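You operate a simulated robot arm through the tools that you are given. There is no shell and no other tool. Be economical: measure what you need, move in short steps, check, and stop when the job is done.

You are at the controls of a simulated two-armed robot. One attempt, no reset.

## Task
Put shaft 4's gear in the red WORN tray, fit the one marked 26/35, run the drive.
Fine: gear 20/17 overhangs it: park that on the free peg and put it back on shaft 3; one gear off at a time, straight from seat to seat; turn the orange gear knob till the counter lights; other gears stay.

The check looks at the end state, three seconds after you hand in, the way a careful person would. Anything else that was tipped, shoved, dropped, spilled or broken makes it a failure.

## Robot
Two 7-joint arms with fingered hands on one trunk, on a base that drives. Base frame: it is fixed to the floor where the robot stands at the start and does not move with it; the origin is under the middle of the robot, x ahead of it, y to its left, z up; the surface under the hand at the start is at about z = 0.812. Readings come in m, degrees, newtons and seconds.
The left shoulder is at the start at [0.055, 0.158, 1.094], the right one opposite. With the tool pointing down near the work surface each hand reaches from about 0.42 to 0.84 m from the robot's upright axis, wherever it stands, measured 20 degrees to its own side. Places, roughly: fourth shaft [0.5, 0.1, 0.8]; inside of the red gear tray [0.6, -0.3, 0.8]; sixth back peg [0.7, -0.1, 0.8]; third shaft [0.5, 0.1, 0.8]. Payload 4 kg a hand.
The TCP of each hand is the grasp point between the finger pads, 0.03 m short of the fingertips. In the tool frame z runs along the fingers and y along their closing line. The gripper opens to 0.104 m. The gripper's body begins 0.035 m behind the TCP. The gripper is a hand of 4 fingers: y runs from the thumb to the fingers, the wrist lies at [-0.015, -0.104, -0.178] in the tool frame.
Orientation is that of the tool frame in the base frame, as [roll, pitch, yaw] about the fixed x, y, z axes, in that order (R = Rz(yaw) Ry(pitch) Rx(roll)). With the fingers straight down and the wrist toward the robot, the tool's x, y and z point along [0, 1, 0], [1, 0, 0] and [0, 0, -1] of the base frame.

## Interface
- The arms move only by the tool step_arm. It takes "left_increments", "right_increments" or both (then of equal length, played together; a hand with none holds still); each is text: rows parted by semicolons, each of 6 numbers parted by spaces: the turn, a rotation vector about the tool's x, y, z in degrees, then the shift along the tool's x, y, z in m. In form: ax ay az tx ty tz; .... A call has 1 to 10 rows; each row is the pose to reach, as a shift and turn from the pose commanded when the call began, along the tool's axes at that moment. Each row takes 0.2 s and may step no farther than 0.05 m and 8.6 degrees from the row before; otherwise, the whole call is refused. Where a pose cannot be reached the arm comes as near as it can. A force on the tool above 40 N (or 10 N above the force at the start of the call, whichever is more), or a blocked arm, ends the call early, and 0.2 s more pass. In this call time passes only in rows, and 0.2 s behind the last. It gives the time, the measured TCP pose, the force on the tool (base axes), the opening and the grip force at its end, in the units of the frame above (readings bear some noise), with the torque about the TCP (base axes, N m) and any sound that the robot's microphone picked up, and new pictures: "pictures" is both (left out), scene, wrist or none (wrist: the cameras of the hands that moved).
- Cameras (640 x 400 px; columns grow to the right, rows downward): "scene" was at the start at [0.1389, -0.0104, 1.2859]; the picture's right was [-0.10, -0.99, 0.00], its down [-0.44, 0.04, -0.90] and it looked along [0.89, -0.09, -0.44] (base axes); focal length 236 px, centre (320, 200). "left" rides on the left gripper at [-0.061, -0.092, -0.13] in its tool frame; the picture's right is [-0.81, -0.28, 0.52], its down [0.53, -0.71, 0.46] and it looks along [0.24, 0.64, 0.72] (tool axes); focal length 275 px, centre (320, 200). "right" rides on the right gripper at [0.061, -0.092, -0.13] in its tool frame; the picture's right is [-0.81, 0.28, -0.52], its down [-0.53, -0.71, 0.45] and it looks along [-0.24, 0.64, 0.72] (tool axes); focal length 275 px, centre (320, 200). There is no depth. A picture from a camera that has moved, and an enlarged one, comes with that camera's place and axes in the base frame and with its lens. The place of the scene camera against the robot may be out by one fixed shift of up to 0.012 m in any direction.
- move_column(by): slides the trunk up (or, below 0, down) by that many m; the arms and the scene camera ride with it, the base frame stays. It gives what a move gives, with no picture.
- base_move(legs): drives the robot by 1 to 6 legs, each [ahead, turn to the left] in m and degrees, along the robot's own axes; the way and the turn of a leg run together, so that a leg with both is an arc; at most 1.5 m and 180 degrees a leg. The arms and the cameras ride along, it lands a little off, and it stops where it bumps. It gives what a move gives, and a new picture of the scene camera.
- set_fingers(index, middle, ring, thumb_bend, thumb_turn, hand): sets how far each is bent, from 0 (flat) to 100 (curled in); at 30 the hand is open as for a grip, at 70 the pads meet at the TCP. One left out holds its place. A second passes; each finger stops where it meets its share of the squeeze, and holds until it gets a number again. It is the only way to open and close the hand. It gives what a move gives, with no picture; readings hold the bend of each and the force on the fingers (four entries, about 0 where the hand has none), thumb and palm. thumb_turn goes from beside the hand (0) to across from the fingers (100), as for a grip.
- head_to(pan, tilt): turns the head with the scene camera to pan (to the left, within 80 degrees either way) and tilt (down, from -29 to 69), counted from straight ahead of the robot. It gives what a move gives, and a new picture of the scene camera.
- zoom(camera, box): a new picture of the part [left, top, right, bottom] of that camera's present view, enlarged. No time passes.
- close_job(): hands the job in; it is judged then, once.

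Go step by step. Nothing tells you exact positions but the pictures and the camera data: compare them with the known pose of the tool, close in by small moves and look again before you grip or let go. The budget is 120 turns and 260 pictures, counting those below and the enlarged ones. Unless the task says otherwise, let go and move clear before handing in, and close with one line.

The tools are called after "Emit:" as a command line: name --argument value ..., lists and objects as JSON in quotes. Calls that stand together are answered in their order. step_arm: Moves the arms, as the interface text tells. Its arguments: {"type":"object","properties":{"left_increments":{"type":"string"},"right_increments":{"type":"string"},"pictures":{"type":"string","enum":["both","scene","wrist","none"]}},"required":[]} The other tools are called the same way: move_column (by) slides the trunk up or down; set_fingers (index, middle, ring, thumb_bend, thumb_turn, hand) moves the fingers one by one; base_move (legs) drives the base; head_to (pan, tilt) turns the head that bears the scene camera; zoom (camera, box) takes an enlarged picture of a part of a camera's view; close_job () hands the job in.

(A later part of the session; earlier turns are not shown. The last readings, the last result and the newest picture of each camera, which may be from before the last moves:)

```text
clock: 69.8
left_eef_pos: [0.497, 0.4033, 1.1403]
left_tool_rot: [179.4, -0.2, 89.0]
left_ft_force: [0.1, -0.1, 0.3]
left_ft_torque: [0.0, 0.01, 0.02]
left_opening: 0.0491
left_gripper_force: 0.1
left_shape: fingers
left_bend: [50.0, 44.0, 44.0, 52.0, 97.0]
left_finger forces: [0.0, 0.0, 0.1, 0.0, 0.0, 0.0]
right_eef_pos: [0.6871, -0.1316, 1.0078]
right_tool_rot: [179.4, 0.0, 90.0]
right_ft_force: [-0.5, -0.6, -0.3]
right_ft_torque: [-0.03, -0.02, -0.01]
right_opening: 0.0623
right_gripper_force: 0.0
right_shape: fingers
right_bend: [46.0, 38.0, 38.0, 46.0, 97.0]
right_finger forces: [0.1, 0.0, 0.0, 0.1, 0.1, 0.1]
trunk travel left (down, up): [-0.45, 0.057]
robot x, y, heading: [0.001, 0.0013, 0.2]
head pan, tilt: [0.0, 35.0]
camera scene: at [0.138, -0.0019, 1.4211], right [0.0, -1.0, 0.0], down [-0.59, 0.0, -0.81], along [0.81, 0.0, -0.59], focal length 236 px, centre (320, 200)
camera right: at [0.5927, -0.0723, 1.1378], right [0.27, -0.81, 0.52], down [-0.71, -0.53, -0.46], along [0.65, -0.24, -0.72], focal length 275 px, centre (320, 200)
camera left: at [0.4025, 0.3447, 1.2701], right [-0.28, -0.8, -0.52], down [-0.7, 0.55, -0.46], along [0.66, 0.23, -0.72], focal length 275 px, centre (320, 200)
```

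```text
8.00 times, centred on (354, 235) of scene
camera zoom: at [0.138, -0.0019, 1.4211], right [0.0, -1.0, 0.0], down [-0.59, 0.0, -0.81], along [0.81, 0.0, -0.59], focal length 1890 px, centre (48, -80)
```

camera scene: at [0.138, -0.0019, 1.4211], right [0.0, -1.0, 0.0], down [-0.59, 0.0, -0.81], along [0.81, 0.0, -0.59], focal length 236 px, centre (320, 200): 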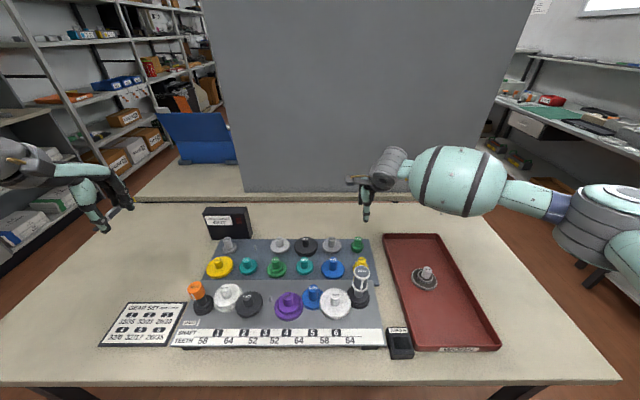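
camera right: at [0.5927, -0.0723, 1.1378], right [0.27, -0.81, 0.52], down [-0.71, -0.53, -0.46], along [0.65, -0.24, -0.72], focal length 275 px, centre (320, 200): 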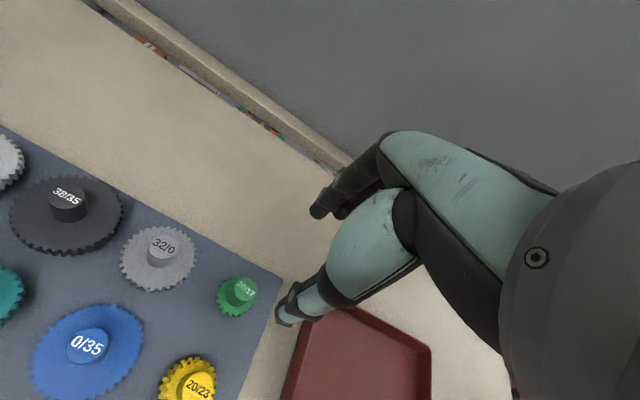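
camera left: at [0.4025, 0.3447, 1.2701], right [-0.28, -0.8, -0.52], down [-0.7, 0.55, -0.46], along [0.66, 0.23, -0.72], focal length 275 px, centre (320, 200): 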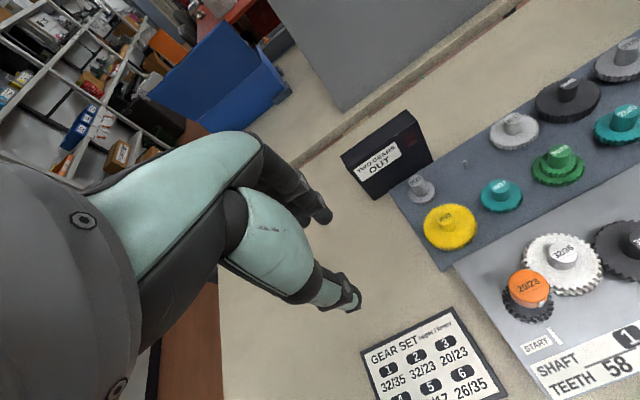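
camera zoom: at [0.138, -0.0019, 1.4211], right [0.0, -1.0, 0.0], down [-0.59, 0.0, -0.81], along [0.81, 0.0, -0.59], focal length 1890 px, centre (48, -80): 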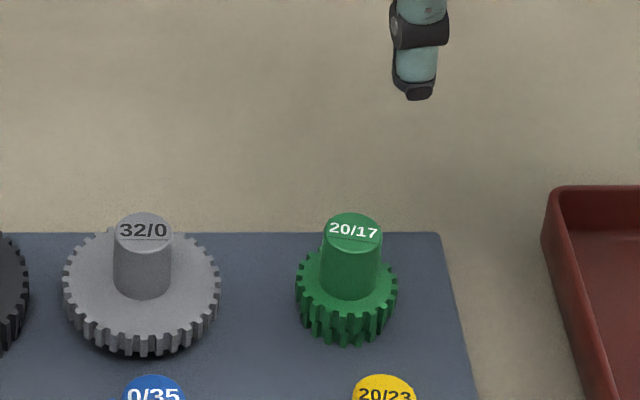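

The hub is at (0.685, −0.124). I lower to just above grip height for the alignment check.

Emit:
step_arm --right_increments "0 0 0 -0.0015 -0.002 0.04;0 0 0 -0.0015 -0.002 0.08;0 0 0 -0.0015 -0.002 0.115;0 0 0 -0.0015 -0.002 0.135" --pictures "none"

Emit:
zoom --camera "right" --box '[200, 200, 360, 300]'

Emit:
zoom --camera "scene" --box '[314, 210, 394, 260]'

```text
clock: 70.8
left_eef_pos: [0.4973, 0.4039, 1.1403]
left_tool_rot: [179.5, -0.2, 89.1]
left_ft_force: [0.1, 0.9, 1.0]
left_ft_torque: [-0.03, -0.01, 0.02]
left_opening: 0.0493
left_gripper_force: 0.1
left_shape: fingers
left_bend: [50.0, 44.0, 44.0, 52.0, 97.0]
left_finger forces: [0.0, 0.1, 0.1, 0.1, 0.0, 0.0]
right_eef_pos: [0.6891, -0.1325, 0.8746]
right_tool_rot: [179.1, 0.0, 90.0]
right_ft_force: [0.0, -0.7, -0.6]
right_ft_torque: [0.0, -0.03, -0.01]
right_opening: 0.0623
right_gripper_force: 0.0
right_shape: fingers
right_bend: [46.0, 38.0, 38.0, 46.0, 97.0]
right_finger forces: [0.1, 0.0, 0.0, 0.1, 0.1, 0.1]
trunk travel left (down, up): [-0.45, 0.057]
robot x, y, heading: [0.0007, -0.0011, -0.0]
head pan, tilt: [0.0, 35.0]
```

```text
4.00 times, centred on (280, 250) of right
camera zoom: at [0.5955, -0.0739, 1.0039], right [0.27, -0.81, 0.52], down [-0.71, -0.53, -0.46], along [0.65, -0.24, -0.72], focal length 1101 px, centre (480, 0)
```

zoom: 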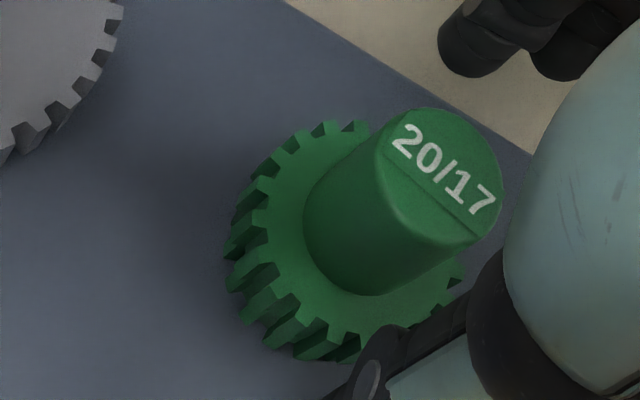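

```text
8.00 times, centred on (354, 235) of scene
camera zoom: at [0.1375, -0.0012, 1.4212], right [0.0, -1.0, 0.0], down [-0.58, 0.0, -0.81], along [0.81, 0.0, -0.58], focal length 1890 px, centre (48, -80)
```

zoom: 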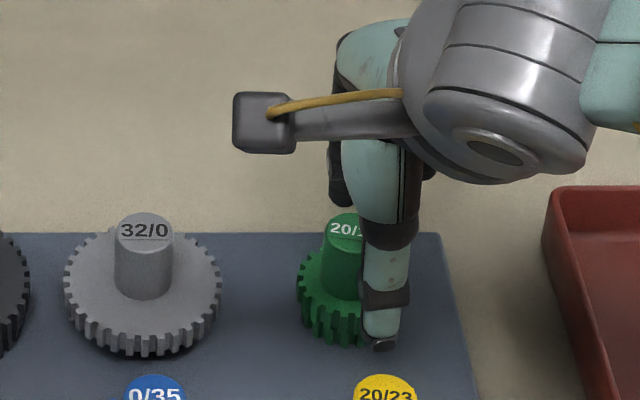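

The hand is still about 5 mm off in both directions. I correct, half-close, and look again.

Emit:
step_arm --right_increments "0 0 0 0.005 -0.0055 0.002;0 0 0 0.005 -0.0055 0.003" --pictures "none"

Emit:
set_fingers --hand "right" --index 56 --thumb_bend 57

Emit:
zoom --camera "right" --box '[200, 200, 360, 300]'

Emit:
zoom --camera "scene" --box '[314, 210, 394, 260]'

```text
clock: 71.4
left_eef_pos: [0.496, 0.4036, 1.1409]
left_tool_rot: [179.4, -0.2, 89.0]
left_ft_force: [0.4, 0.6, -0.3]
left_ft_torque: [-0.03, -0.01, -0.01]
left_opening: 0.049
left_gripper_force: 0.0
left_shape: fingers
left_bend: [50.0, 44.0, 44.0, 52.0, 97.0]
left_finger forces: [0.1, 0.1, 0.0, 0.0, 0.0, 0.0]
right_eef_pos: [0.6822, -0.1308, 0.87]
right_tool_rot: [179.3, 0.0, 90.0]
right_ft_force: [-0.3, 0.3, -0.9]
right_ft_torque: [0.0, 0.0, 0.04]
right_opening: 0.0623
right_gripper_force: 0.0
right_shape: fingers
right_bend: [46.0, 38.0, 38.0, 46.0, 97.0]
right_finger forces: [0.0, 0.0, 0.0, 0.0, 0.1, 0.0]
trunk travel left (down, up): [-0.45, 0.057]
robot x, y, heading: [0.0002, -0.0001, -0.2]
head pan, tilt: [0.0, 35.0]
```

```text
clock: 72.4
left_eef_pos: [0.4963, 0.4029, 1.1412]
left_tool_rot: [179.4, -0.1, 89.0]
left_ft_force: [0.6, -0.4, -0.7]
left_ft_torque: [0.01, 0.0, -0.03]
left_opening: 0.0491
left_gripper_force: 0.0
left_shape: fingers
left_bend: [50.0, 44.0, 44.0, 52.0, 97.0]
left_finger forces: [0.1, 0.0, 0.0, 0.0, 0.1, 0.0]
right_eef_pos: [0.6829, -0.1295, 0.8703]
right_tool_rot: [179.3, 0.0, 90.0]
right_ft_force: [0.6, -0.7, -0.1]
right_ft_torque: [0.04, 0.02, -0.03]
right_opening: 0.0368
right_gripper_force: 0.0
right_shape: fingers
right_bend: [56.0, 38.0, 38.0, 56.0, 97.0]
right_finger forces: [0.1, 0.0, 0.1, 0.1, 0.0, 0.1]
trunk travel left (down, up): [-0.45, 0.057]
robot x, y, heading: [-0.0018, 0.0011, -0.2]
head pan, tilt: [0.0, 35.0]
```

```text
4.00 times, centred on (280, 250) of right
camera zoom: at [0.5888, -0.0696, 1.0001], right [0.27, -0.81, 0.52], down [-0.71, -0.53, -0.46], along [0.65, -0.24, -0.72], focal length 1101 px, centre (480, 0)
```

zoom: 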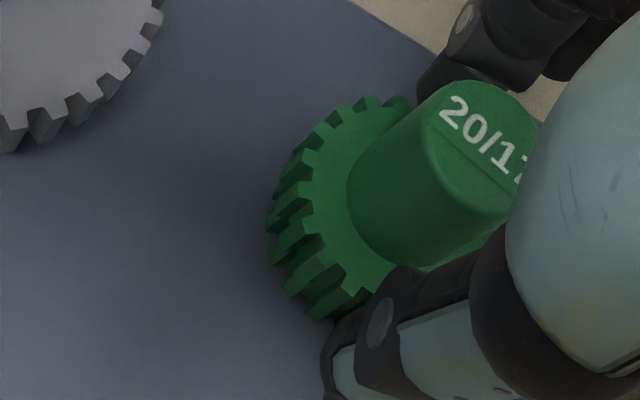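

```text
8.00 times, centred on (354, 235) of scene
camera zoom: at [0.1371, -0.001, 1.4212], right [0.0, -1.0, 0.0], down [-0.58, 0.0, -0.81], along [0.81, 0.0, -0.58], focal length 1890 px, centre (48, -80)
```

zoom: 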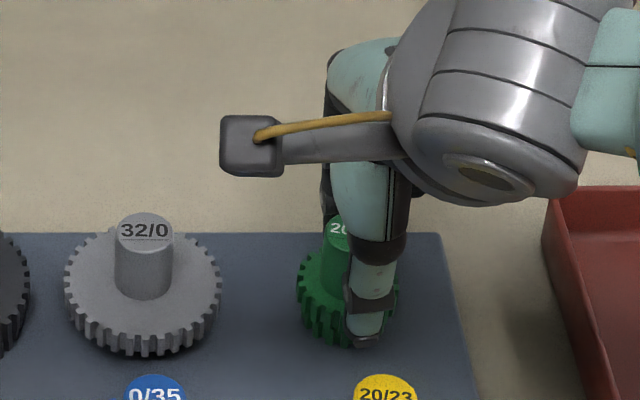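

Well lined up now, so I close on the hub.

Emit:
set_fingers --hand "right" --index 73 --thumb_bend 72

Emit:
zoom --camera "right" --box '[200, 200, 360, 300]'

Emit:
zoom --camera "scene" --box '[314, 210, 394, 260]'

```text
clock: 73.4
left_eef_pos: [0.4959, 0.4034, 1.1405]
left_tool_rot: [179.4, -0.1, 89.0]
left_ft_force: [-0.3, -0.8, 0.5]
left_ft_torque: [0.0, 0.03, -0.02]
left_opening: 0.0493
left_gripper_force: 0.1
left_shape: fingers
left_bend: [50.0, 44.0, 44.0, 52.0, 97.0]
left_finger forces: [0.0, 0.1, 0.0, 0.0, 0.0, 0.0]
right_eef_pos: [0.6836, -0.1301, 0.8708]
right_tool_rot: [179.1, 0.0, 90.0]
right_ft_force: [5.5, -0.7, 2.2]
right_ft_torque: [0.01, -0.19, -0.03]
right_opening: 0.0188
right_gripper_force: 8.5
right_shape: fingers
right_bend: [60.0, 38.0, 38.0, 67.0, 97.0]
right_finger forces: [10.3, 0.0, 0.1, 0.0, 4.9, 0.0]
trunk travel left (down, up): [-0.45, 0.057]
robot x, y, heading: [0.0024, 0.0001, 0.0]
head pan, tilt: [0.0, 35.0]
```

```text
4.00 times, centred on (280, 250) of right
camera zoom: at [0.5892, -0.0697, 1.0003], right [0.27, -0.81, 0.52], down [-0.71, -0.53, -0.47], along [0.65, -0.24, -0.72], focal length 1101 px, centre (480, 0)
```

zoom: 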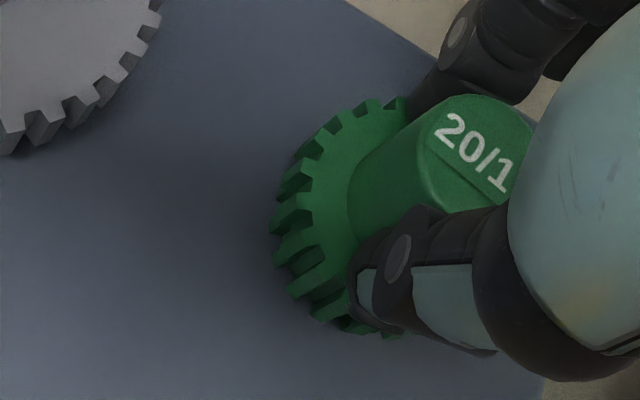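

```text
8.00 times, centred on (354, 235) of scene
camera zoom: at [0.1376, -0.001, 1.4212], right [0.0, -1.0, 0.0], down [-0.58, 0.0, -0.81], along [0.81, 0.0, -0.58], focal length 1890 px, centre (48, -80)
```

zoom: 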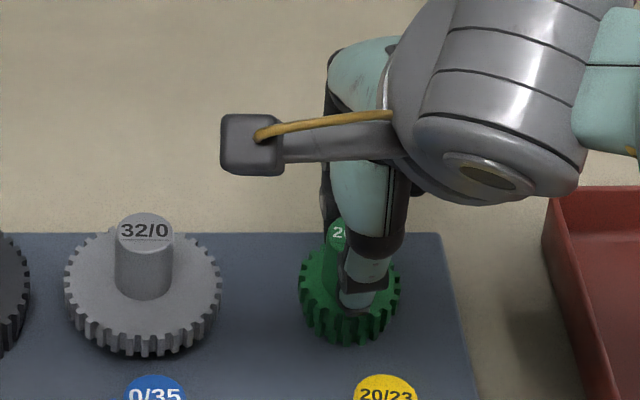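

Gripped. I lift straight off the peg and up.

Emit:
step_arm --right_increments "0 0 0 0 0 -0.007;0 0 0 0 0 -0.014;0 0 0 0 0 -0.022;0 0 0 0 0 -0.032;0 0 0 0 0 -0.055;0 0 0 0 0 -0.09;0 0 0 0 0 -0.13;0 0 0 0 0 -0.165"

Emit:
zoom --camera "right" --box '[220, 200, 348, 280]'

Emit:
zoom --camera "scene" --box '[320, 150, 400, 200]'

```text
clock: 75.2
left_eef_pos: [0.4956, 0.4043, 1.1403]
left_tool_rot: [179.4, -0.1, 89.0]
left_ft_force: [-1.0, 0.0, 0.4]
left_ft_torque: [-0.02, -0.02, 0.0]
left_opening: 0.049
left_gripper_force: 0.0
left_shape: fingers
left_bend: [50.0, 44.0, 44.0, 52.0, 97.0]
left_finger forces: [0.0, 0.1, 0.1, 0.0, 0.0, 0.0]
right_eef_pos: [0.6797, -0.1296, 1.0364]
right_tool_rot: [179.3, 0.2, 90.0]
right_ft_force: [-0.4, 0.2, -0.4]
right_ft_torque: [-0.02, 0.03, -0.04]
right_opening: 0.0188
right_gripper_force: 6.5
right_shape: fingers
right_bend: [61.0, 38.0, 38.0, 66.0, 97.0]
right_finger forces: [7.1, 0.0, 0.0, 0.0, 7.1, 0.0]
trunk travel left (down, up): [-0.45, 0.057]
robot x, y, heading: [-0.0005, -0.0013, 0.1]
head pan, tilt: [0.0, 35.0]
camera scene: at [0.1367, -0.0006, 1.4213], right [0.0, -1.0, 0.0], down [-0.58, 0.0, -0.81], along [0.81, 0.0, -0.58], focal length 236 px, centre (320, 200)
camera right: at [0.5863, -0.0698, 1.1666], right [0.27, -0.81, 0.52], down [-0.71, -0.53, -0.46], along [0.65, -0.24, -0.72], focal length 275 px, centre (320, 200)
```

scene: 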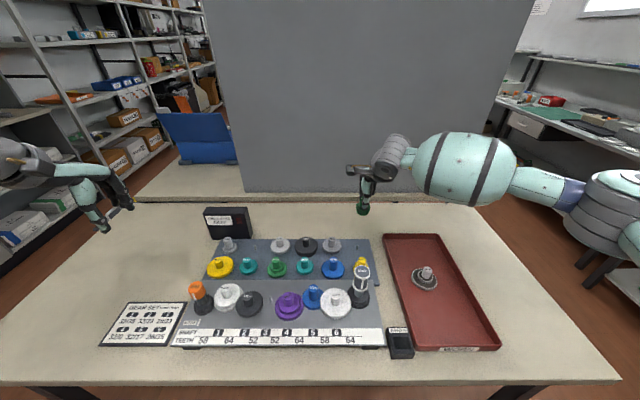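
right: 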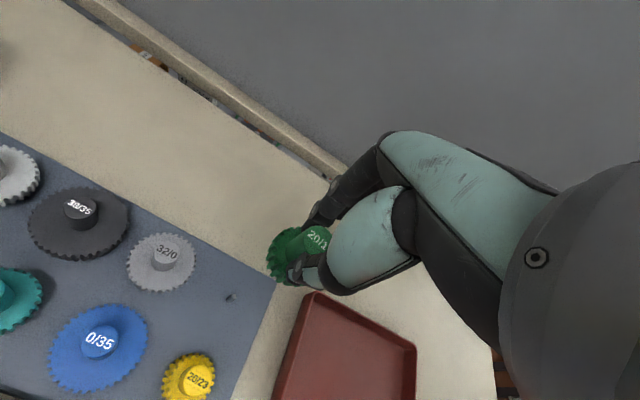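

```text
5.00 times, centred on (284, 240) of right
camera zoom: at [0.5863, -0.0698, 1.1666], right [0.27, -0.81, 0.52], down [-0.71, -0.53, -0.46], along [0.65, -0.24, -0.72], focal length 1376 px, centre (500, 0)
```

zoom: 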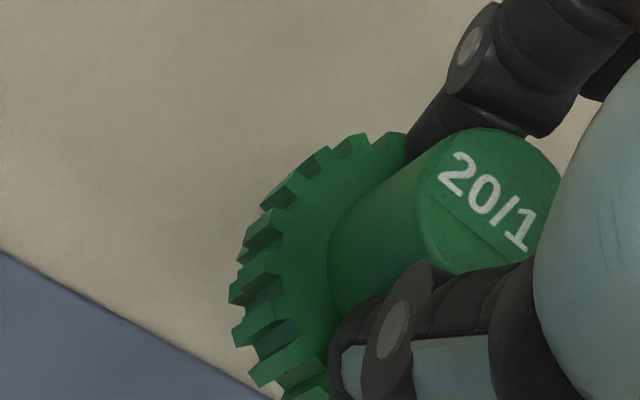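

```text
8.00 times, centred on (360, 175) of scene
camera zoom: at [0.1367, -0.0006, 1.4213], right [0.0, -1.0, 0.0], down [-0.58, 0.0, -0.81], along [0.81, 0.0, -0.58], focal length 1890 px, centre (0, 400)
```

zoom: 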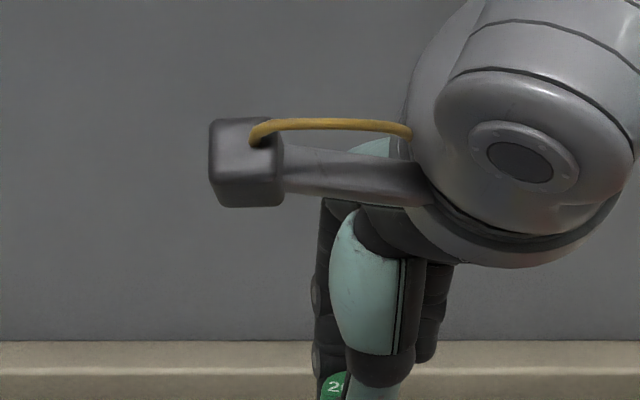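

I carry it back to above shaft 3 along the earlier path.

Emit:
step_arm --right_increments "0 0 0 0.031 -0.025 0;0 0 0 0.062 -0.05 0;0 0 0 0.093 -0.075 0;0 0 0 0.124 -0.1 0;0 0 0 0.155 -0.125 0;0 0 0 0.186 -0.15 0;0 0 0 0.217 -0.175 0;0 0 0 0.2479 -0.2012 0;0 0 0 0.2479 -0.2012 0.03;0 0 0 0.2479 -0.2012 0.05"

Emit:
zoom --camera "right" --box '[200, 200, 360, 300]'

Emit:
zoom --camera "scene" --box '[230, 250, 326, 310]'

```text
clock: 77.4
left_eef_pos: [0.4975, 0.4041, 1.1412]
left_tool_rot: [179.5, 0.0, 89.0]
left_ft_force: [-0.5, -0.1, -0.9]
left_ft_torque: [-0.02, -0.02, 0.0]
left_opening: 0.0493
left_gripper_force: 0.0
left_shape: fingers
left_bend: [50.0, 44.0, 44.0, 52.0, 97.0]
left_finger forces: [0.0, 0.0, 0.0, 0.0, 0.0, 0.0]
right_eef_pos: [0.4801, 0.1187, 0.9835]
right_tool_rot: [179.3, 0.0, 89.9]
right_ft_force: [-0.8, -0.7, -0.1]
right_ft_torque: [-0.02, 0.01, -0.01]
right_opening: 0.0187
right_gripper_force: 7.0
right_shape: fingers
right_bend: [61.0, 38.0, 38.0, 66.0, 97.0]
right_finger forces: [7.1, 0.0, 0.1, 0.0, 7.2, 0.0]
trunk travel left (down, up): [-0.45, 0.057]
robot x, y, heading: [0.0008, -0.0018, 0.0]
head pan, tilt: [0.0, 35.0]
camera scene: at [0.1377, -0.0008, 1.4212], right [0.0, -1.0, 0.0], down [-0.59, 0.0, -0.81], along [0.81, 0.0, -0.59], focal length 236 px, centre (320, 200)
camera right: at [0.3854, 0.1777, 1.1137], right [0.27, -0.81, 0.52], down [-0.71, -0.53, -0.46], along [0.65, -0.24, -0.72], focal length 275 px, centre (320, 200)
```

scene: 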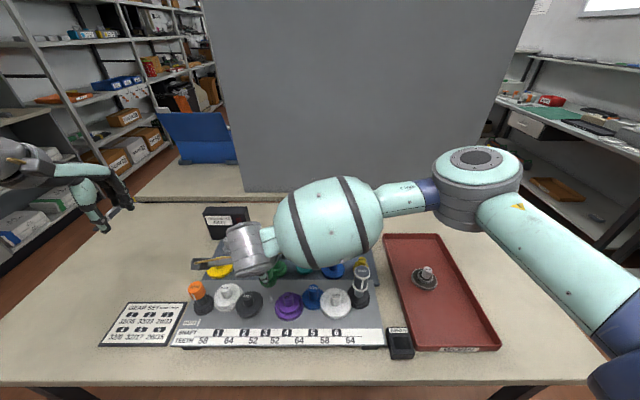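
right: 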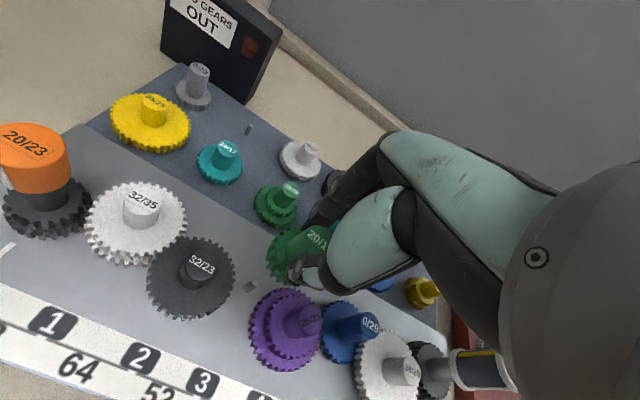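

```text
4.00 times, centred on (280, 250) of right
camera zoom: at [0.3854, 0.1777, 1.1137], right [0.27, -0.81, 0.52], down [-0.71, -0.53, -0.46], along [0.65, -0.24, -0.72], focal length 1101 px, centre (480, 0)
```

zoom: 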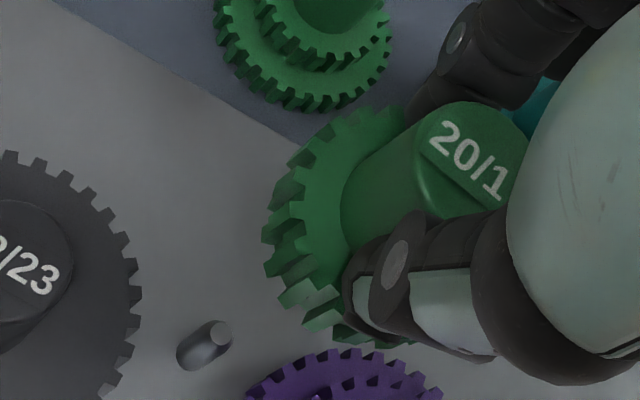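

```text
6.67 times, centred on (278, 280) of scene
camera zoom: at [0.1377, -0.0008, 1.4212], right [0.0, -1.0, 0.0], down [-0.59, 0.0, -0.81], along [0.81, 0.0, -0.59], focal length 1575 px, centre (600, -333)
```

zoom: 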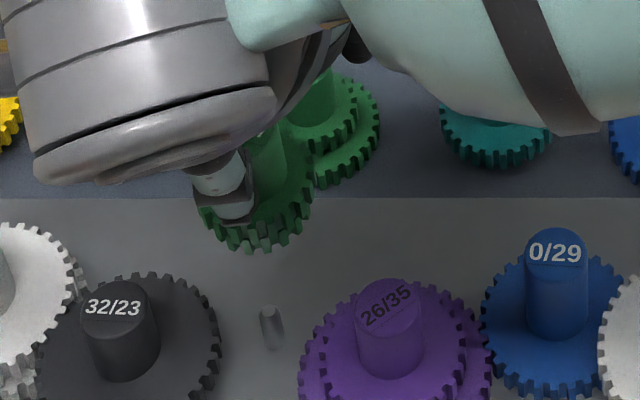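

The gear is nearly over shaft 3 at (0.4766, 0.127). I correct by 3 mm and lower to just above the shaft tip.

Emit:
step_arm --right_increments "0 0 0 0.003 -0.001 0.015;0 0 0 0.003 -0.001 0.03;0 0 0 0.003 -0.001 0.046;0 0 0 0.003 -0.001 0.046" --pictures "none"

Emit:
zoom --camera "right" --box '[200, 200, 360, 300]'

Emit:
zoom --camera "scene" --box '[230, 260, 326, 320]'

```text
clock: 78.4
left_eef_pos: [0.4963, 0.4036, 1.1408]
left_tool_rot: [179.4, -0.1, 89.0]
left_ft_force: [-0.4, -1.1, -0.7]
left_ft_torque: [0.0, -0.01, -0.02]
left_opening: 0.0489
left_gripper_force: 0.1
left_shape: fingers
left_bend: [50.0, 44.0, 44.0, 52.0, 97.0]
left_finger forces: [0.0, 0.0, 0.0, 0.1, 0.1, 0.0]
right_eef_pos: [0.4771, 0.1212, 0.9387]
right_tool_rot: [179.3, 0.0, 90.0]
right_ft_force: [0.0, 0.6, -0.6]
right_ft_torque: [0.01, 0.01, -0.01]
right_opening: 0.0186
right_gripper_force: 6.9
right_shape: fingers
right_bend: [61.0, 38.0, 38.0, 66.0, 97.0]
right_finger forces: [7.1, 0.0, 0.0, 0.0, 7.2, 0.1]
trunk travel left (down, up): [-0.45, 0.057]
robot x, y, heading: [0.0006, 0.0, -0.2]
head pan, tilt: [0.0, 35.0]
```

```text
4.00 times, centred on (280, 250) of right
camera zoom: at [0.3835, 0.1814, 1.0676], right [0.27, -0.81, 0.52], down [-0.71, -0.53, -0.46], along [0.65, -0.24, -0.72], focal length 1101 px, centre (480, 0)
```

zoom: 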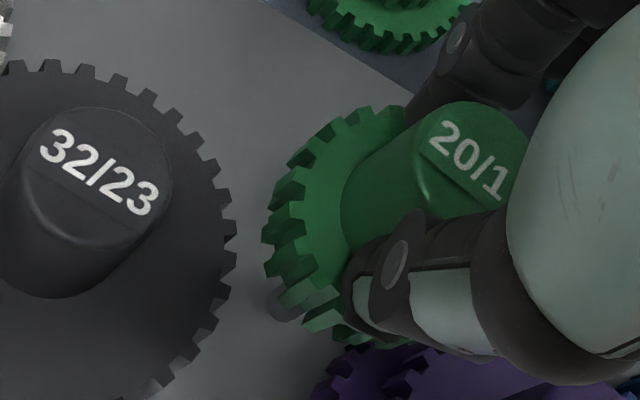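

```text
6.67 times, centred on (278, 290) of scene
camera zoom: at [0.1372, -0.001, 1.4212], right [0.0, -1.0, 0.0], down [-0.58, 0.0, -0.81], along [0.81, 0.0, -0.58], focal length 1575 px, centre (600, -400)
```

zoom: 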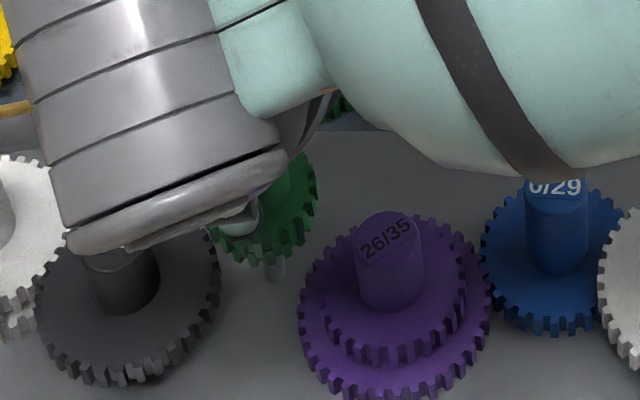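

Aligned within about 2 mm. I lower gently onto the shaft.

Emit:
step_arm --right_increments "0 0 0 0 0.002 0.006;0 0 0 0 0.002 0.012;0 0 0 0 0.002 0.016;0 0 0 0 0.002 0.019;0 0 0 0 0.002 0.022" --pictures "none"

Emit:
zoom --camera "right" --box '[200, 200, 360, 300]'

```text
clock: 79.6
left_eef_pos: [0.4956, 0.4048, 1.1411]
left_tool_rot: [179.3, -0.1, 89.0]
left_ft_force: [-0.7, -0.3, 0.0]
left_ft_torque: [0.0, 0.0, 0.05]
left_opening: 0.0495
left_gripper_force: 0.0
left_shape: fingers
left_bend: [50.0, 44.0, 44.0, 52.0, 97.0]
left_finger forces: [0.1, 0.0, 0.0, 0.0, 0.0, 0.0]
right_eef_pos: [0.4802, 0.122, 0.9137]
right_tool_rot: [179.3, 0.0, 89.9]
right_ft_force: [-4.0, 0.4, 0.7]
right_ft_torque: [0.02, 0.17, 0.0]
right_opening: 0.0184
right_gripper_force: 8.0
right_shape: fingers
right_bend: [63.0, 38.0, 38.0, 66.0, 97.0]
right_finger forces: [5.6, 0.0, 0.1, 0.0, 9.5, 0.1]
trunk travel left (down, up): [-0.45, 0.057]
robot x, y, heading: [-0.0004, 0.0007, -0.0]
head pan, tilt: [0.0, 35.0]
```

```text
4.00 times, centred on (280, 250) of right
camera zoom: at [0.3858, 0.1817, 1.0437], right [0.27, -0.81, 0.52], down [-0.71, -0.53, -0.46], along [0.65, -0.24, -0.72], focal length 1101 px, centre (480, 0)
```

zoom: 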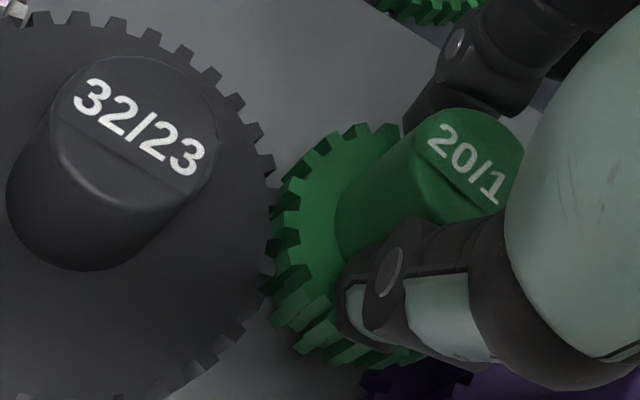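

The shaft is in the bore. I ease −2 mm in x and continue down gently to feel the mesh.

Emit:
step_arm --right_increments "0 0 0 0 -0.0025 0.001;0 0 0 0 -0.0025 0.003;0 0 0 0 -0.0025 0.005;0 0 0 0 -0.0025 0.007" --pictures "none"

Emit:
zoom --camera "right" --box '[200, 200, 360, 300]'

Emit:
zoom --camera "scene" --box '[240, 275, 320, 325]'

```text
clock: 80.6
left_eef_pos: [0.4963, 0.4039, 1.14]
left_tool_rot: [179.4, -0.1, 89.0]
left_ft_force: [0.5, 0.5, 0.0]
left_ft_torque: [0.01, 0.03, -0.01]
left_opening: 0.0491
left_gripper_force: 0.0
left_shape: fingers
left_bend: [50.0, 44.0, 44.0, 52.0, 97.0]
left_finger forces: [0.0, 0.0, 0.1, 0.0, 0.0, 0.1]
right_eef_pos: [0.477, 0.1213, 0.9079]
right_tool_rot: [179.2, 0.0, 90.0]
right_ft_force: [-0.8, 1.1, 3.3]
right_ft_torque: [0.02, 0.06, -0.02]
right_opening: 0.0184
right_gripper_force: 7.4
right_shape: fingers
right_bend: [62.0, 38.0, 38.0, 66.0, 97.0]
right_finger forces: [7.2, 0.0, 0.0, 0.0, 8.1, 0.0]
trunk travel left (down, up): [-0.45, 0.057]
robot x, y, heading: [0.0013, 0.0029, 0.0]
head pan, tilt: [0.0, 35.0]
```

```text
4.00 times, centred on (280, 250) of right
camera zoom: at [0.3846, 0.181, 1.0378], right [0.27, -0.81, 0.52], down [-0.71, -0.53, -0.47], along [0.65, -0.24, -0.72], focal length 1101 px, centre (480, 0)
```

zoom: 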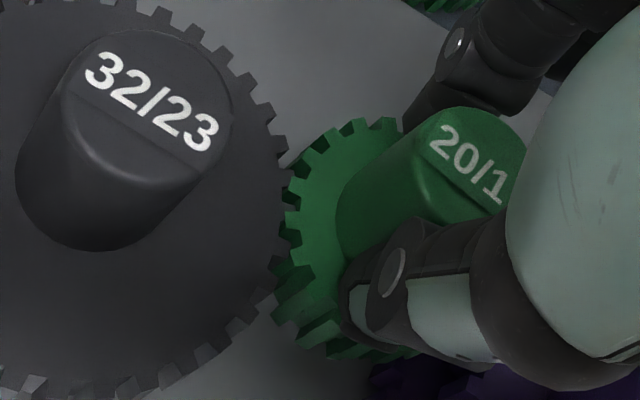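

```text
8.00 times, centred on (280, 300) of scene
camera zoom: at [0.1367, -0.0008, 1.4213], right [0.0, -1.0, 0.0], down [-0.58, 0.0, -0.81], along [0.81, 0.0, -0.58], focal length 1890 px, centre (640, -600)
```

zoom: 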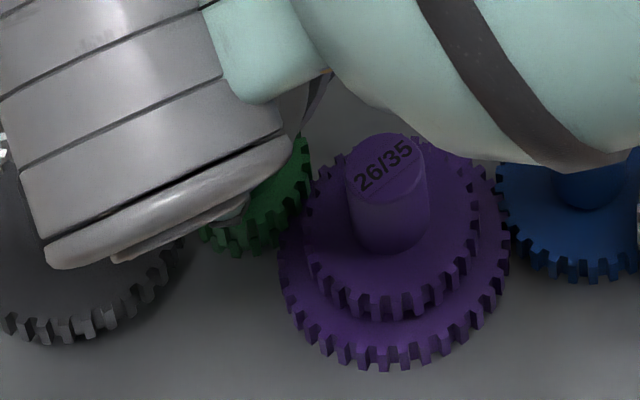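

Light contact is beginning near the expected seat height. I go a few more millimetres and check the force.

Emit:
step_arm --right_increments "0 0 0 0 -0.0005 0.001;0 0 0 0 -0.0005 0.002;0 0 0 0 -0.0005 0.003;0 0 0 0 -0.0005 0.004;0 0 0 0 -0.0005 0.005" --pictures "none"

Emit:
zoom --camera "right" --box '[240, 210, 320, 300]'

```text
clock: 81.8
left_eef_pos: [0.4952, 0.404, 1.1423]
left_tool_rot: [179.4, -0.1, 88.9]
left_ft_force: [0.2, 0.0, -0.1]
left_ft_torque: [-0.01, -0.05, 0.0]
left_opening: 0.049
left_gripper_force: 0.1
left_shape: fingers
left_bend: [50.0, 44.0, 44.0, 52.0, 97.0]
left_finger forces: [0.0, 0.0, 0.0, 0.0, 0.0, 0.0]
right_eef_pos: [0.4772, 0.1219, 0.9023]
right_tool_rot: [179.1, -0.2, 90.1]
right_ft_force: [2.9, 0.6, 19.5]
right_ft_torque: [0.13, -0.33, -0.02]
right_opening: 0.0192
right_gripper_force: 12.3
right_shape: fingers
right_bend: [60.0, 38.0, 38.0, 67.0, 97.0]
right_finger forces: [16.2, 0.1, 0.1, 0.0, 8.2, 0.0]
trunk travel left (down, up): [-0.45, 0.057]
robot x, y, heading: [0.0015, -0.0007, 0.1]
head pan, tilt: [0.0, 35.0]
```

```text
4.44 times, centred on (280, 255) of right
camera zoom: at [0.3828, 0.1807, 1.033], right [0.27, -0.81, 0.52], down [-0.71, -0.53, -0.47], along [0.66, -0.24, -0.71], focal length 1224 px, centre (498, -44)
```

zoom: 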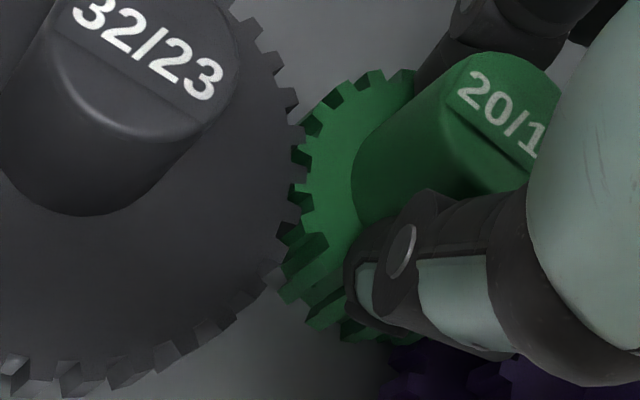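

It stopped with the hub at about z 0.904, the original seated height; a tooth clash would sit about 10 mm higher. I relieve the force, open and inspect.

Emit:
step_arm --right_increments "0 0 0 0 0 -0.003;0 0 0 0 0 -0.005" --pictures "none"

Emit:
set_fingers --hand "right" --index 50 --thumb_bend 50

Emit:
zoom --camera "right" --box '[200, 200, 360, 300]'

```text
clock: 82.4
left_eef_pos: [0.4967, 0.4041, 1.1408]
left_tool_rot: [179.4, -0.2, 89.0]
left_ft_force: [-0.4, 0.1, -0.3]
left_ft_torque: [0.04, 0.04, -0.03]
left_opening: 0.049
left_gripper_force: 0.1
left_shape: fingers
left_bend: [50.0, 44.0, 44.0, 52.0, 97.0]
left_finger forces: [0.0, 0.1, 0.0, 0.1, 0.1, 0.0]
right_eef_pos: [0.4755, 0.1208, 0.9047]
right_tool_rot: [179.4, 0.3, 90.0]
right_ft_force: [1.3, 0.3, 0.6]
right_ft_torque: [0.02, -0.12, -0.06]
right_opening: 0.0188
right_gripper_force: 7.7
right_shape: fingers
right_bend: [60.0, 38.0, 38.0, 67.0, 97.0]
right_finger forces: [7.9, 0.0, 0.1, 0.0, 6.3, 0.0]
trunk travel left (down, up): [-0.45, 0.057]
robot x, y, heading: [-0.001, 0.0018, -0.2]
head pan, tilt: [0.0, 35.0]
```

```text
clock: 83.4
left_eef_pos: [0.4956, 0.4043, 1.1404]
left_tool_rot: [179.6, -0.1, 89.0]
left_ft_force: [-0.7, 0.1, -0.6]
left_ft_torque: [-0.02, 0.04, 0.01]
left_opening: 0.0493
left_gripper_force: 0.0
left_shape: fingers
left_bend: [50.0, 44.0, 44.0, 52.0, 97.0]
left_finger forces: [0.0, 0.1, 0.0, 0.0, 0.0, 0.1]
right_eef_pos: [0.4775, 0.12, 0.9063]
right_tool_rot: [179.3, 0.0, 90.0]
right_ft_force: [0.0, 1.0, 0.1]
right_ft_torque: [-0.03, 0.02, 0.01]
right_opening: 0.0518
right_gripper_force: 0.1
right_shape: fingers
right_bend: [50.0, 38.0, 38.0, 50.0, 97.0]
right_finger forces: [0.0, 0.1, 0.1, 0.1, 0.0, 0.1]
trunk travel left (down, up): [-0.45, 0.057]
robot x, y, heading: [0.0011, 0.0008, 0.1]
head pan, tilt: [0.0, 35.0]
```

```text
4.00 times, centred on (280, 250) of right
camera zoom: at [0.3827, 0.1808, 1.0363], right [0.27, -0.81, 0.52], down [-0.71, -0.53, -0.46], along [0.65, -0.24, -0.72], focal length 1101 px, centre (480, 0)
```

zoom: 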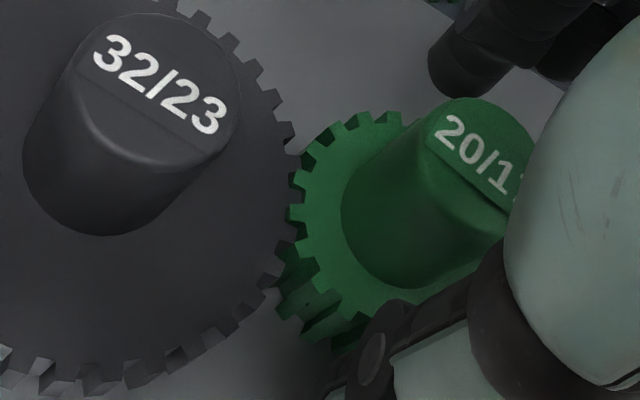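

The relative position of the hubs matches the initial picture. I raise the right hand and retreat to the right for a clear view.

Emit:
step_arm --right_increments "0 0 0 0 0 -0.03;0 0 0 0 0 -0.07;0 0 0 0 0 -0.11;0 0 0 0 0 -0.15;0 0 0 -0.03 0.02 -0.16;0 0 0 -0.07 0.04 -0.16;0 0 0 -0.11 0.06 -0.16;0 0 0 -0.15 0.08 -0.16;0 0 0 -0.19 0.09 -0.16;0 0 0 -0.235 0.09 -0.16"

Emit:
zoom --camera "scene" --box '[230, 270, 310, 320]'

Emit:
zoom --camera "scene" --box '[340, 310, 420, 360]'

Emit:
zoom --camera "scene" --box '[170, 270, 250, 320]'

```text
clock: 85.6
left_eef_pos: [0.4945, 0.4021, 1.1411]
left_tool_rot: [179.3, -0.1, 89.1]
left_ft_force: [-0.3, 0.1, 1.1]
left_ft_torque: [0.03, 0.02, 0.01]
left_opening: 0.0491
left_gripper_force: 0.0
left_shape: fingers
left_bend: [50.0, 44.0, 44.0, 52.0, 97.0]
left_finger forces: [0.1, 0.0, 0.1, 0.1, 0.1, 0.1]
right_eef_pos: [0.5631, -0.1168, 1.069]
right_tool_rot: [179.2, -0.2, 90.1]
right_ft_force: [0.2, 0.0, -1.0]
right_ft_torque: [0.02, -0.04, -0.01]
right_opening: 0.0516
right_gripper_force: 0.1
right_shape: fingers
right_bend: [50.0, 38.0, 38.0, 50.0, 97.0]
right_finger forces: [0.1, 0.0, 0.0, 0.0, 0.0, 0.1]
trunk travel left (down, up): [-0.45, 0.057]
robot x, y, heading: [-0.0016, -0.001, 0.0]
head pan, tilt: [0.0, 35.0]
camera scene: at [0.136, -0.0036, 1.4214], right [0.0, -1.0, 0.0], down [-0.58, 0.0, -0.81], along [0.81, 0.0, -0.58], focal length 236 px, centre (320, 200)
camera right: at [0.4695, -0.0572, 1.1998], right [0.27, -0.81, 0.52], down [-0.71, -0.53, -0.47], along [0.65, -0.24, -0.72], focal length 275 px, centre (320, 200)
```

scene: 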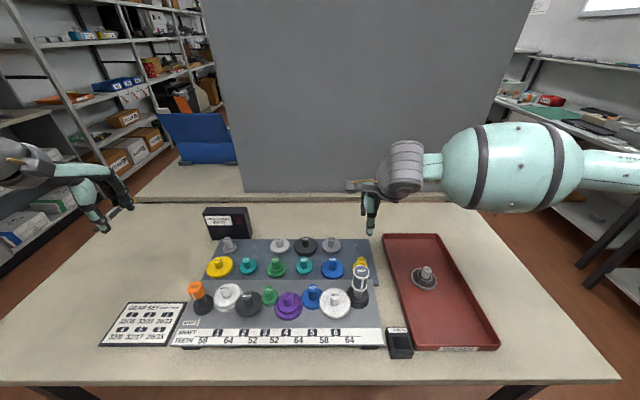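
right: 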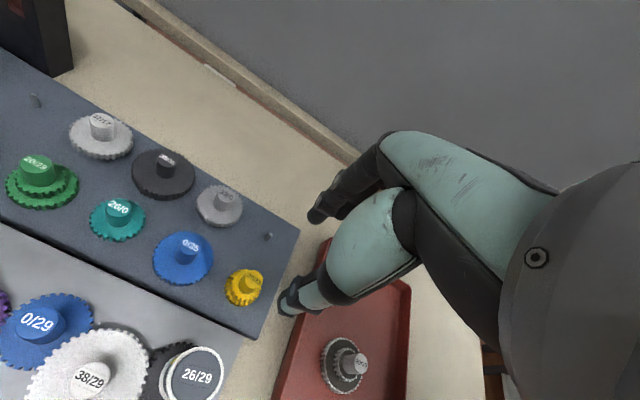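

```text
8.00 times, centred on (270, 295) of scene
camera zoom: at [0.136, -0.0036, 1.4214], right [0.0, -1.0, 0.0], down [-0.58, 0.0, -0.81], along [0.81, 0.0, -0.58], focal length 1890 px, centre (720, -560)
```

zoom: 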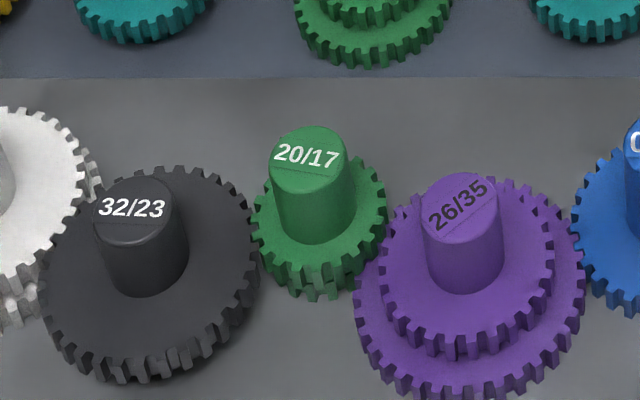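

```text
8.00 times, centred on (380, 335) of scene
camera zoom: at [0.136, -0.0036, 1.4214], right [0.0, -1.0, 0.0], down [-0.58, 0.0, -0.81], along [0.81, 0.0, -0.58], focal length 1890 px, centre (-160, -880)
```

zoom: 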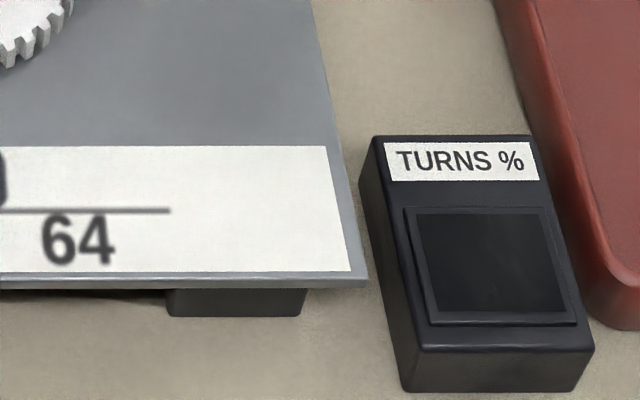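

```text
8.00 times, centred on (210, 295) of scene
camera zoom: at [0.136, -0.0036, 1.4214], right [0.0, -1.0, 0.0], down [-0.58, 0.0, -0.81], along [0.81, 0.0, -0.58], focal length 1890 px, centre (1200, -560)
```

zoom: 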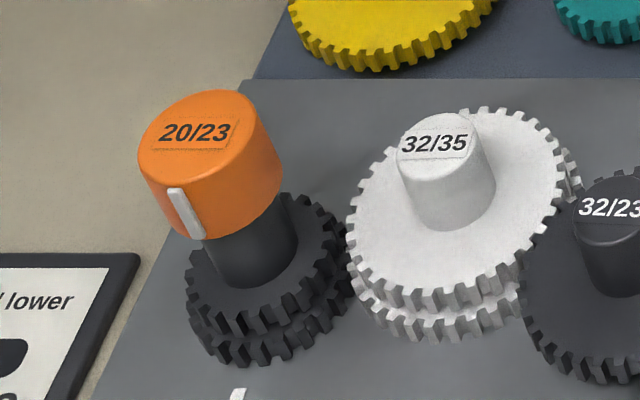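

The train is complete: 20/17 and 26/35 are both seated and meshed. Next is the orange knob at about (0.459, 0.289, top 0.94), so I bring the left hand above it.

Emit:
set_fingers --hand "left" --index 43 --middle 38 --ring 38 --thumb_bend 43

Emit:
step_arm --left_increments "0 0 0 -0.035 -0.01 0;0 0 0 -0.07 -0.02 0.02;0 0 0 -0.106 -0.033 0.05;0 0 0 -0.106 -0.033 0.095;0 0 0 -0.106 -0.033 0.135;0 0 0 -0.106 -0.033 0.135"

Emit:
zoom --camera "scene" --box '[160, 240, 256, 300]'

```text
clock: 86.6
left_eef_pos: [0.4957, 0.4041, 1.1408]
left_tool_rot: [179.3, -0.1, 89.0]
left_ft_force: [-0.3, -0.4, 0.4]
left_ft_torque: [0.01, -0.04, 0.01]
left_opening: 0.0698
left_gripper_force: 0.1
left_shape: fingers
left_bend: [43.0, 38.0, 38.0, 43.0, 97.0]
left_finger forces: [0.0, 0.0, 0.1, 0.0, 0.1, 0.0]
right_eef_pos: [0.5643, -0.1148, 1.0696]
right_tool_rot: [179.2, 0.0, 90.0]
right_ft_force: [0.3, -0.2, 0.1]
right_ft_torque: [0.0, 0.0, 0.02]
right_opening: 0.0515
right_gripper_force: 0.1
right_shape: fingers
right_bend: [50.0, 38.0, 38.0, 50.0, 97.0]
right_finger forces: [0.0, 0.1, 0.0, 0.1, 0.1, 0.0]
trunk travel left (down, up): [-0.45, 0.057]
robot x, y, heading: [-0.0002, -0.0003, 0.2]
head pan, tilt: [0.0, 35.0]
```

```text
clock: 88.0
left_eef_pos: [0.4622, 0.2949, 1.0044]
left_tool_rot: [179.4, -0.1, 89.0]
left_ft_force: [0.4, -0.5, 0.5]
left_ft_torque: [0.02, 0.01, 0.01]
left_opening: 0.0697
left_gripper_force: 0.0
left_shape: fingers
left_bend: [43.0, 38.0, 38.0, 43.0, 97.0]
left_finger forces: [0.0, 0.0, 0.0, 0.0, 0.0, 0.0]
right_eef_pos: [0.5643, -0.115, 1.069]
right_tool_rot: [179.3, 0.0, 90.0]
right_ft_force: [-0.8, 0.2, -0.6]
right_ft_torque: [0.01, 0.0, 0.03]
right_opening: 0.0513
right_gripper_force: 0.2
right_shape: fingers
right_bend: [50.0, 38.0, 38.0, 50.0, 97.0]
right_finger forces: [0.0, 0.0, 0.0, 0.0, 0.1, 0.0]
trunk travel left (down, up): [-0.45, 0.057]
robot x, y, heading: [-0.0001, 0.0024, 0.1]
head pan, tilt: [0.0, 35.0]
camera scene: at [0.1372, -0.0016, 1.4212], right [0.0, -1.0, 0.0], down [-0.58, 0.0, -0.81], along [0.81, 0.0, -0.58], focal length 236 px, centre (320, 200)
camera left: at [0.3681, 0.2362, 1.1326], right [-0.28, -0.8, -0.52], down [-0.7, 0.55, -0.46], along [0.66, 0.23, -0.72], focal length 275 px, centre (320, 200)
```

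scene: 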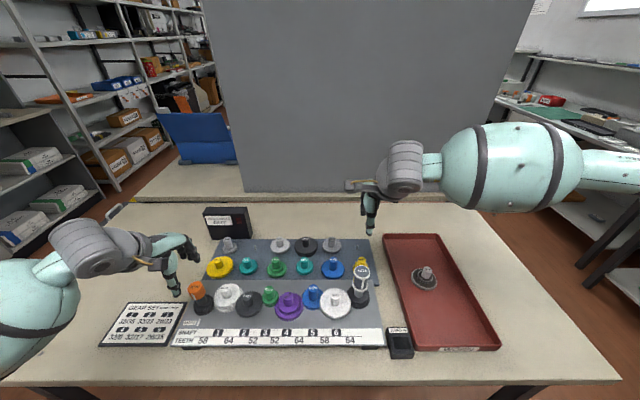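
left: 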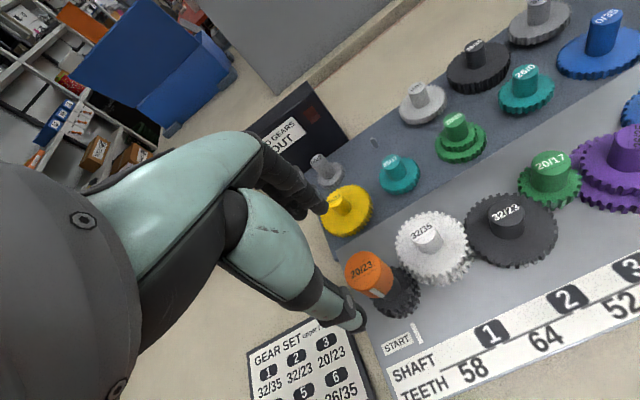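

```text
6.67 times, centred on (208, 270) of scene
camera zoom: at [0.1372, -0.0016, 1.4212], right [0.0, -1.0, 0.0], down [-0.58, 0.0, -0.81], along [0.81, 0.0, -0.58], focal length 1575 px, centre (1067, -267)
```

zoom: 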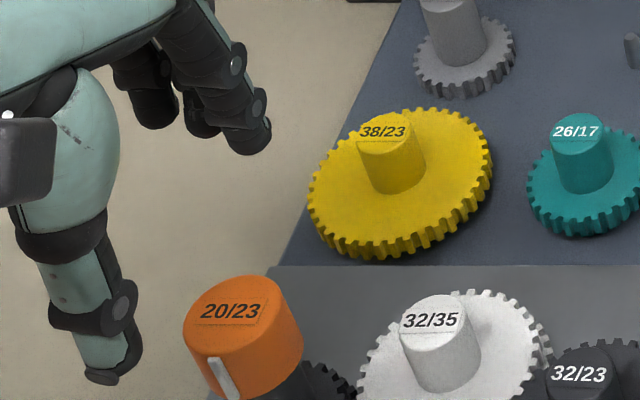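

I measure the knob more closely with the left camera.

Emit:
zoom --camera "left" --box '[320, 230, 448, 310]'

```text
5.00 times, centred on (384, 270) of left
camera zoom: at [0.3681, 0.2362, 1.1326], right [-0.28, -0.8, -0.52], down [-0.7, 0.55, -0.46], along [0.66, 0.23, -0.72], focal length 1376 px, centre (0, -150)
```

zoom: 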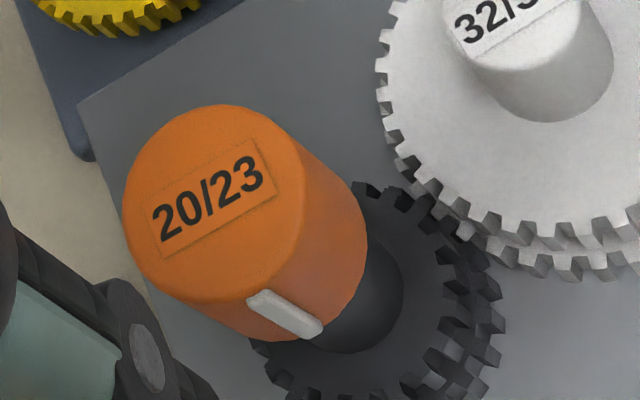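

The knob is near (0.464, 0.289), its top at about z 0.933. I shift +6 mm in x and lower so the fingers straddle the cap.

Emit:
step_arm --left_increments "0 0 0 0 0.006 0.02;0 0 0 0 0.006 0.045;0 0 0 0 0.006 0.066" --pictures "none"

Emit:
zoom --camera "scene" --box '[160, 260, 256, 320]'

Emit:
zoom --camera "left" --box '[256, 200, 416, 300]'

```text
clock: 88.8
left_eef_pos: [0.4677, 0.296, 0.9356]
left_tool_rot: [179.4, 0.0, 89.0]
left_ft_force: [-1.1, 0.3, 0.0]
left_ft_torque: [0.02, -0.02, 0.01]
left_opening: 0.07
left_gripper_force: 0.0
left_shape: fingers
left_bend: [43.0, 38.0, 38.0, 43.0, 97.0]
left_finger forces: [0.0, 0.0, 0.0, 0.0, 0.0, 0.0]
right_eef_pos: [0.5648, -0.1132, 1.0705]
right_tool_rot: [179.2, 0.1, 89.9]
right_ft_force: [0.6, 0.2, 1.0]
right_ft_torque: [0.0, 0.02, 0.0]
right_opening: 0.0516
right_gripper_force: 0.1
right_shape: fingers
right_bend: [50.0, 38.0, 38.0, 50.0, 97.0]
right_finger forces: [0.1, 0.1, 0.0, 0.1, 0.0, 0.0]
trunk travel left (down, up): [-0.45, 0.057]
robot x, y, heading: [0.0006, 0.0015, -0.1]
head pan, tilt: [0.0, 35.0]
```

```text
6.67 times, centred on (208, 290) of scene
camera zoom: at [0.1369, -0.0007, 1.4212], right [0.0, -1.0, 0.0], down [-0.58, 0.0, -0.81], along [0.81, 0.0, -0.58], focal length 1575 px, centre (1067, -400)
```

zoom: 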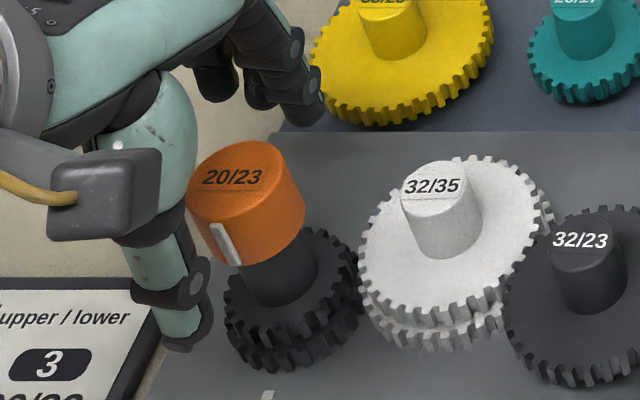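

```text
4.00 times, centred on (336, 250) of left
camera zoom: at [0.3729, 0.2382, 1.0655], right [-0.28, -0.81, -0.52], down [-0.7, 0.54, -0.46], along [0.66, 0.23, -0.72], focal length 1101 px, centre (256, 0)
```

zoom: 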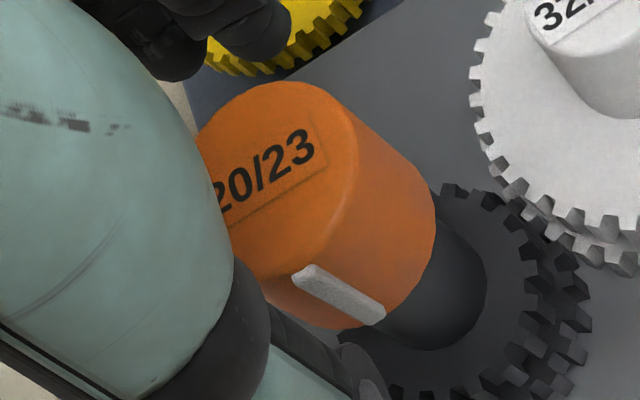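

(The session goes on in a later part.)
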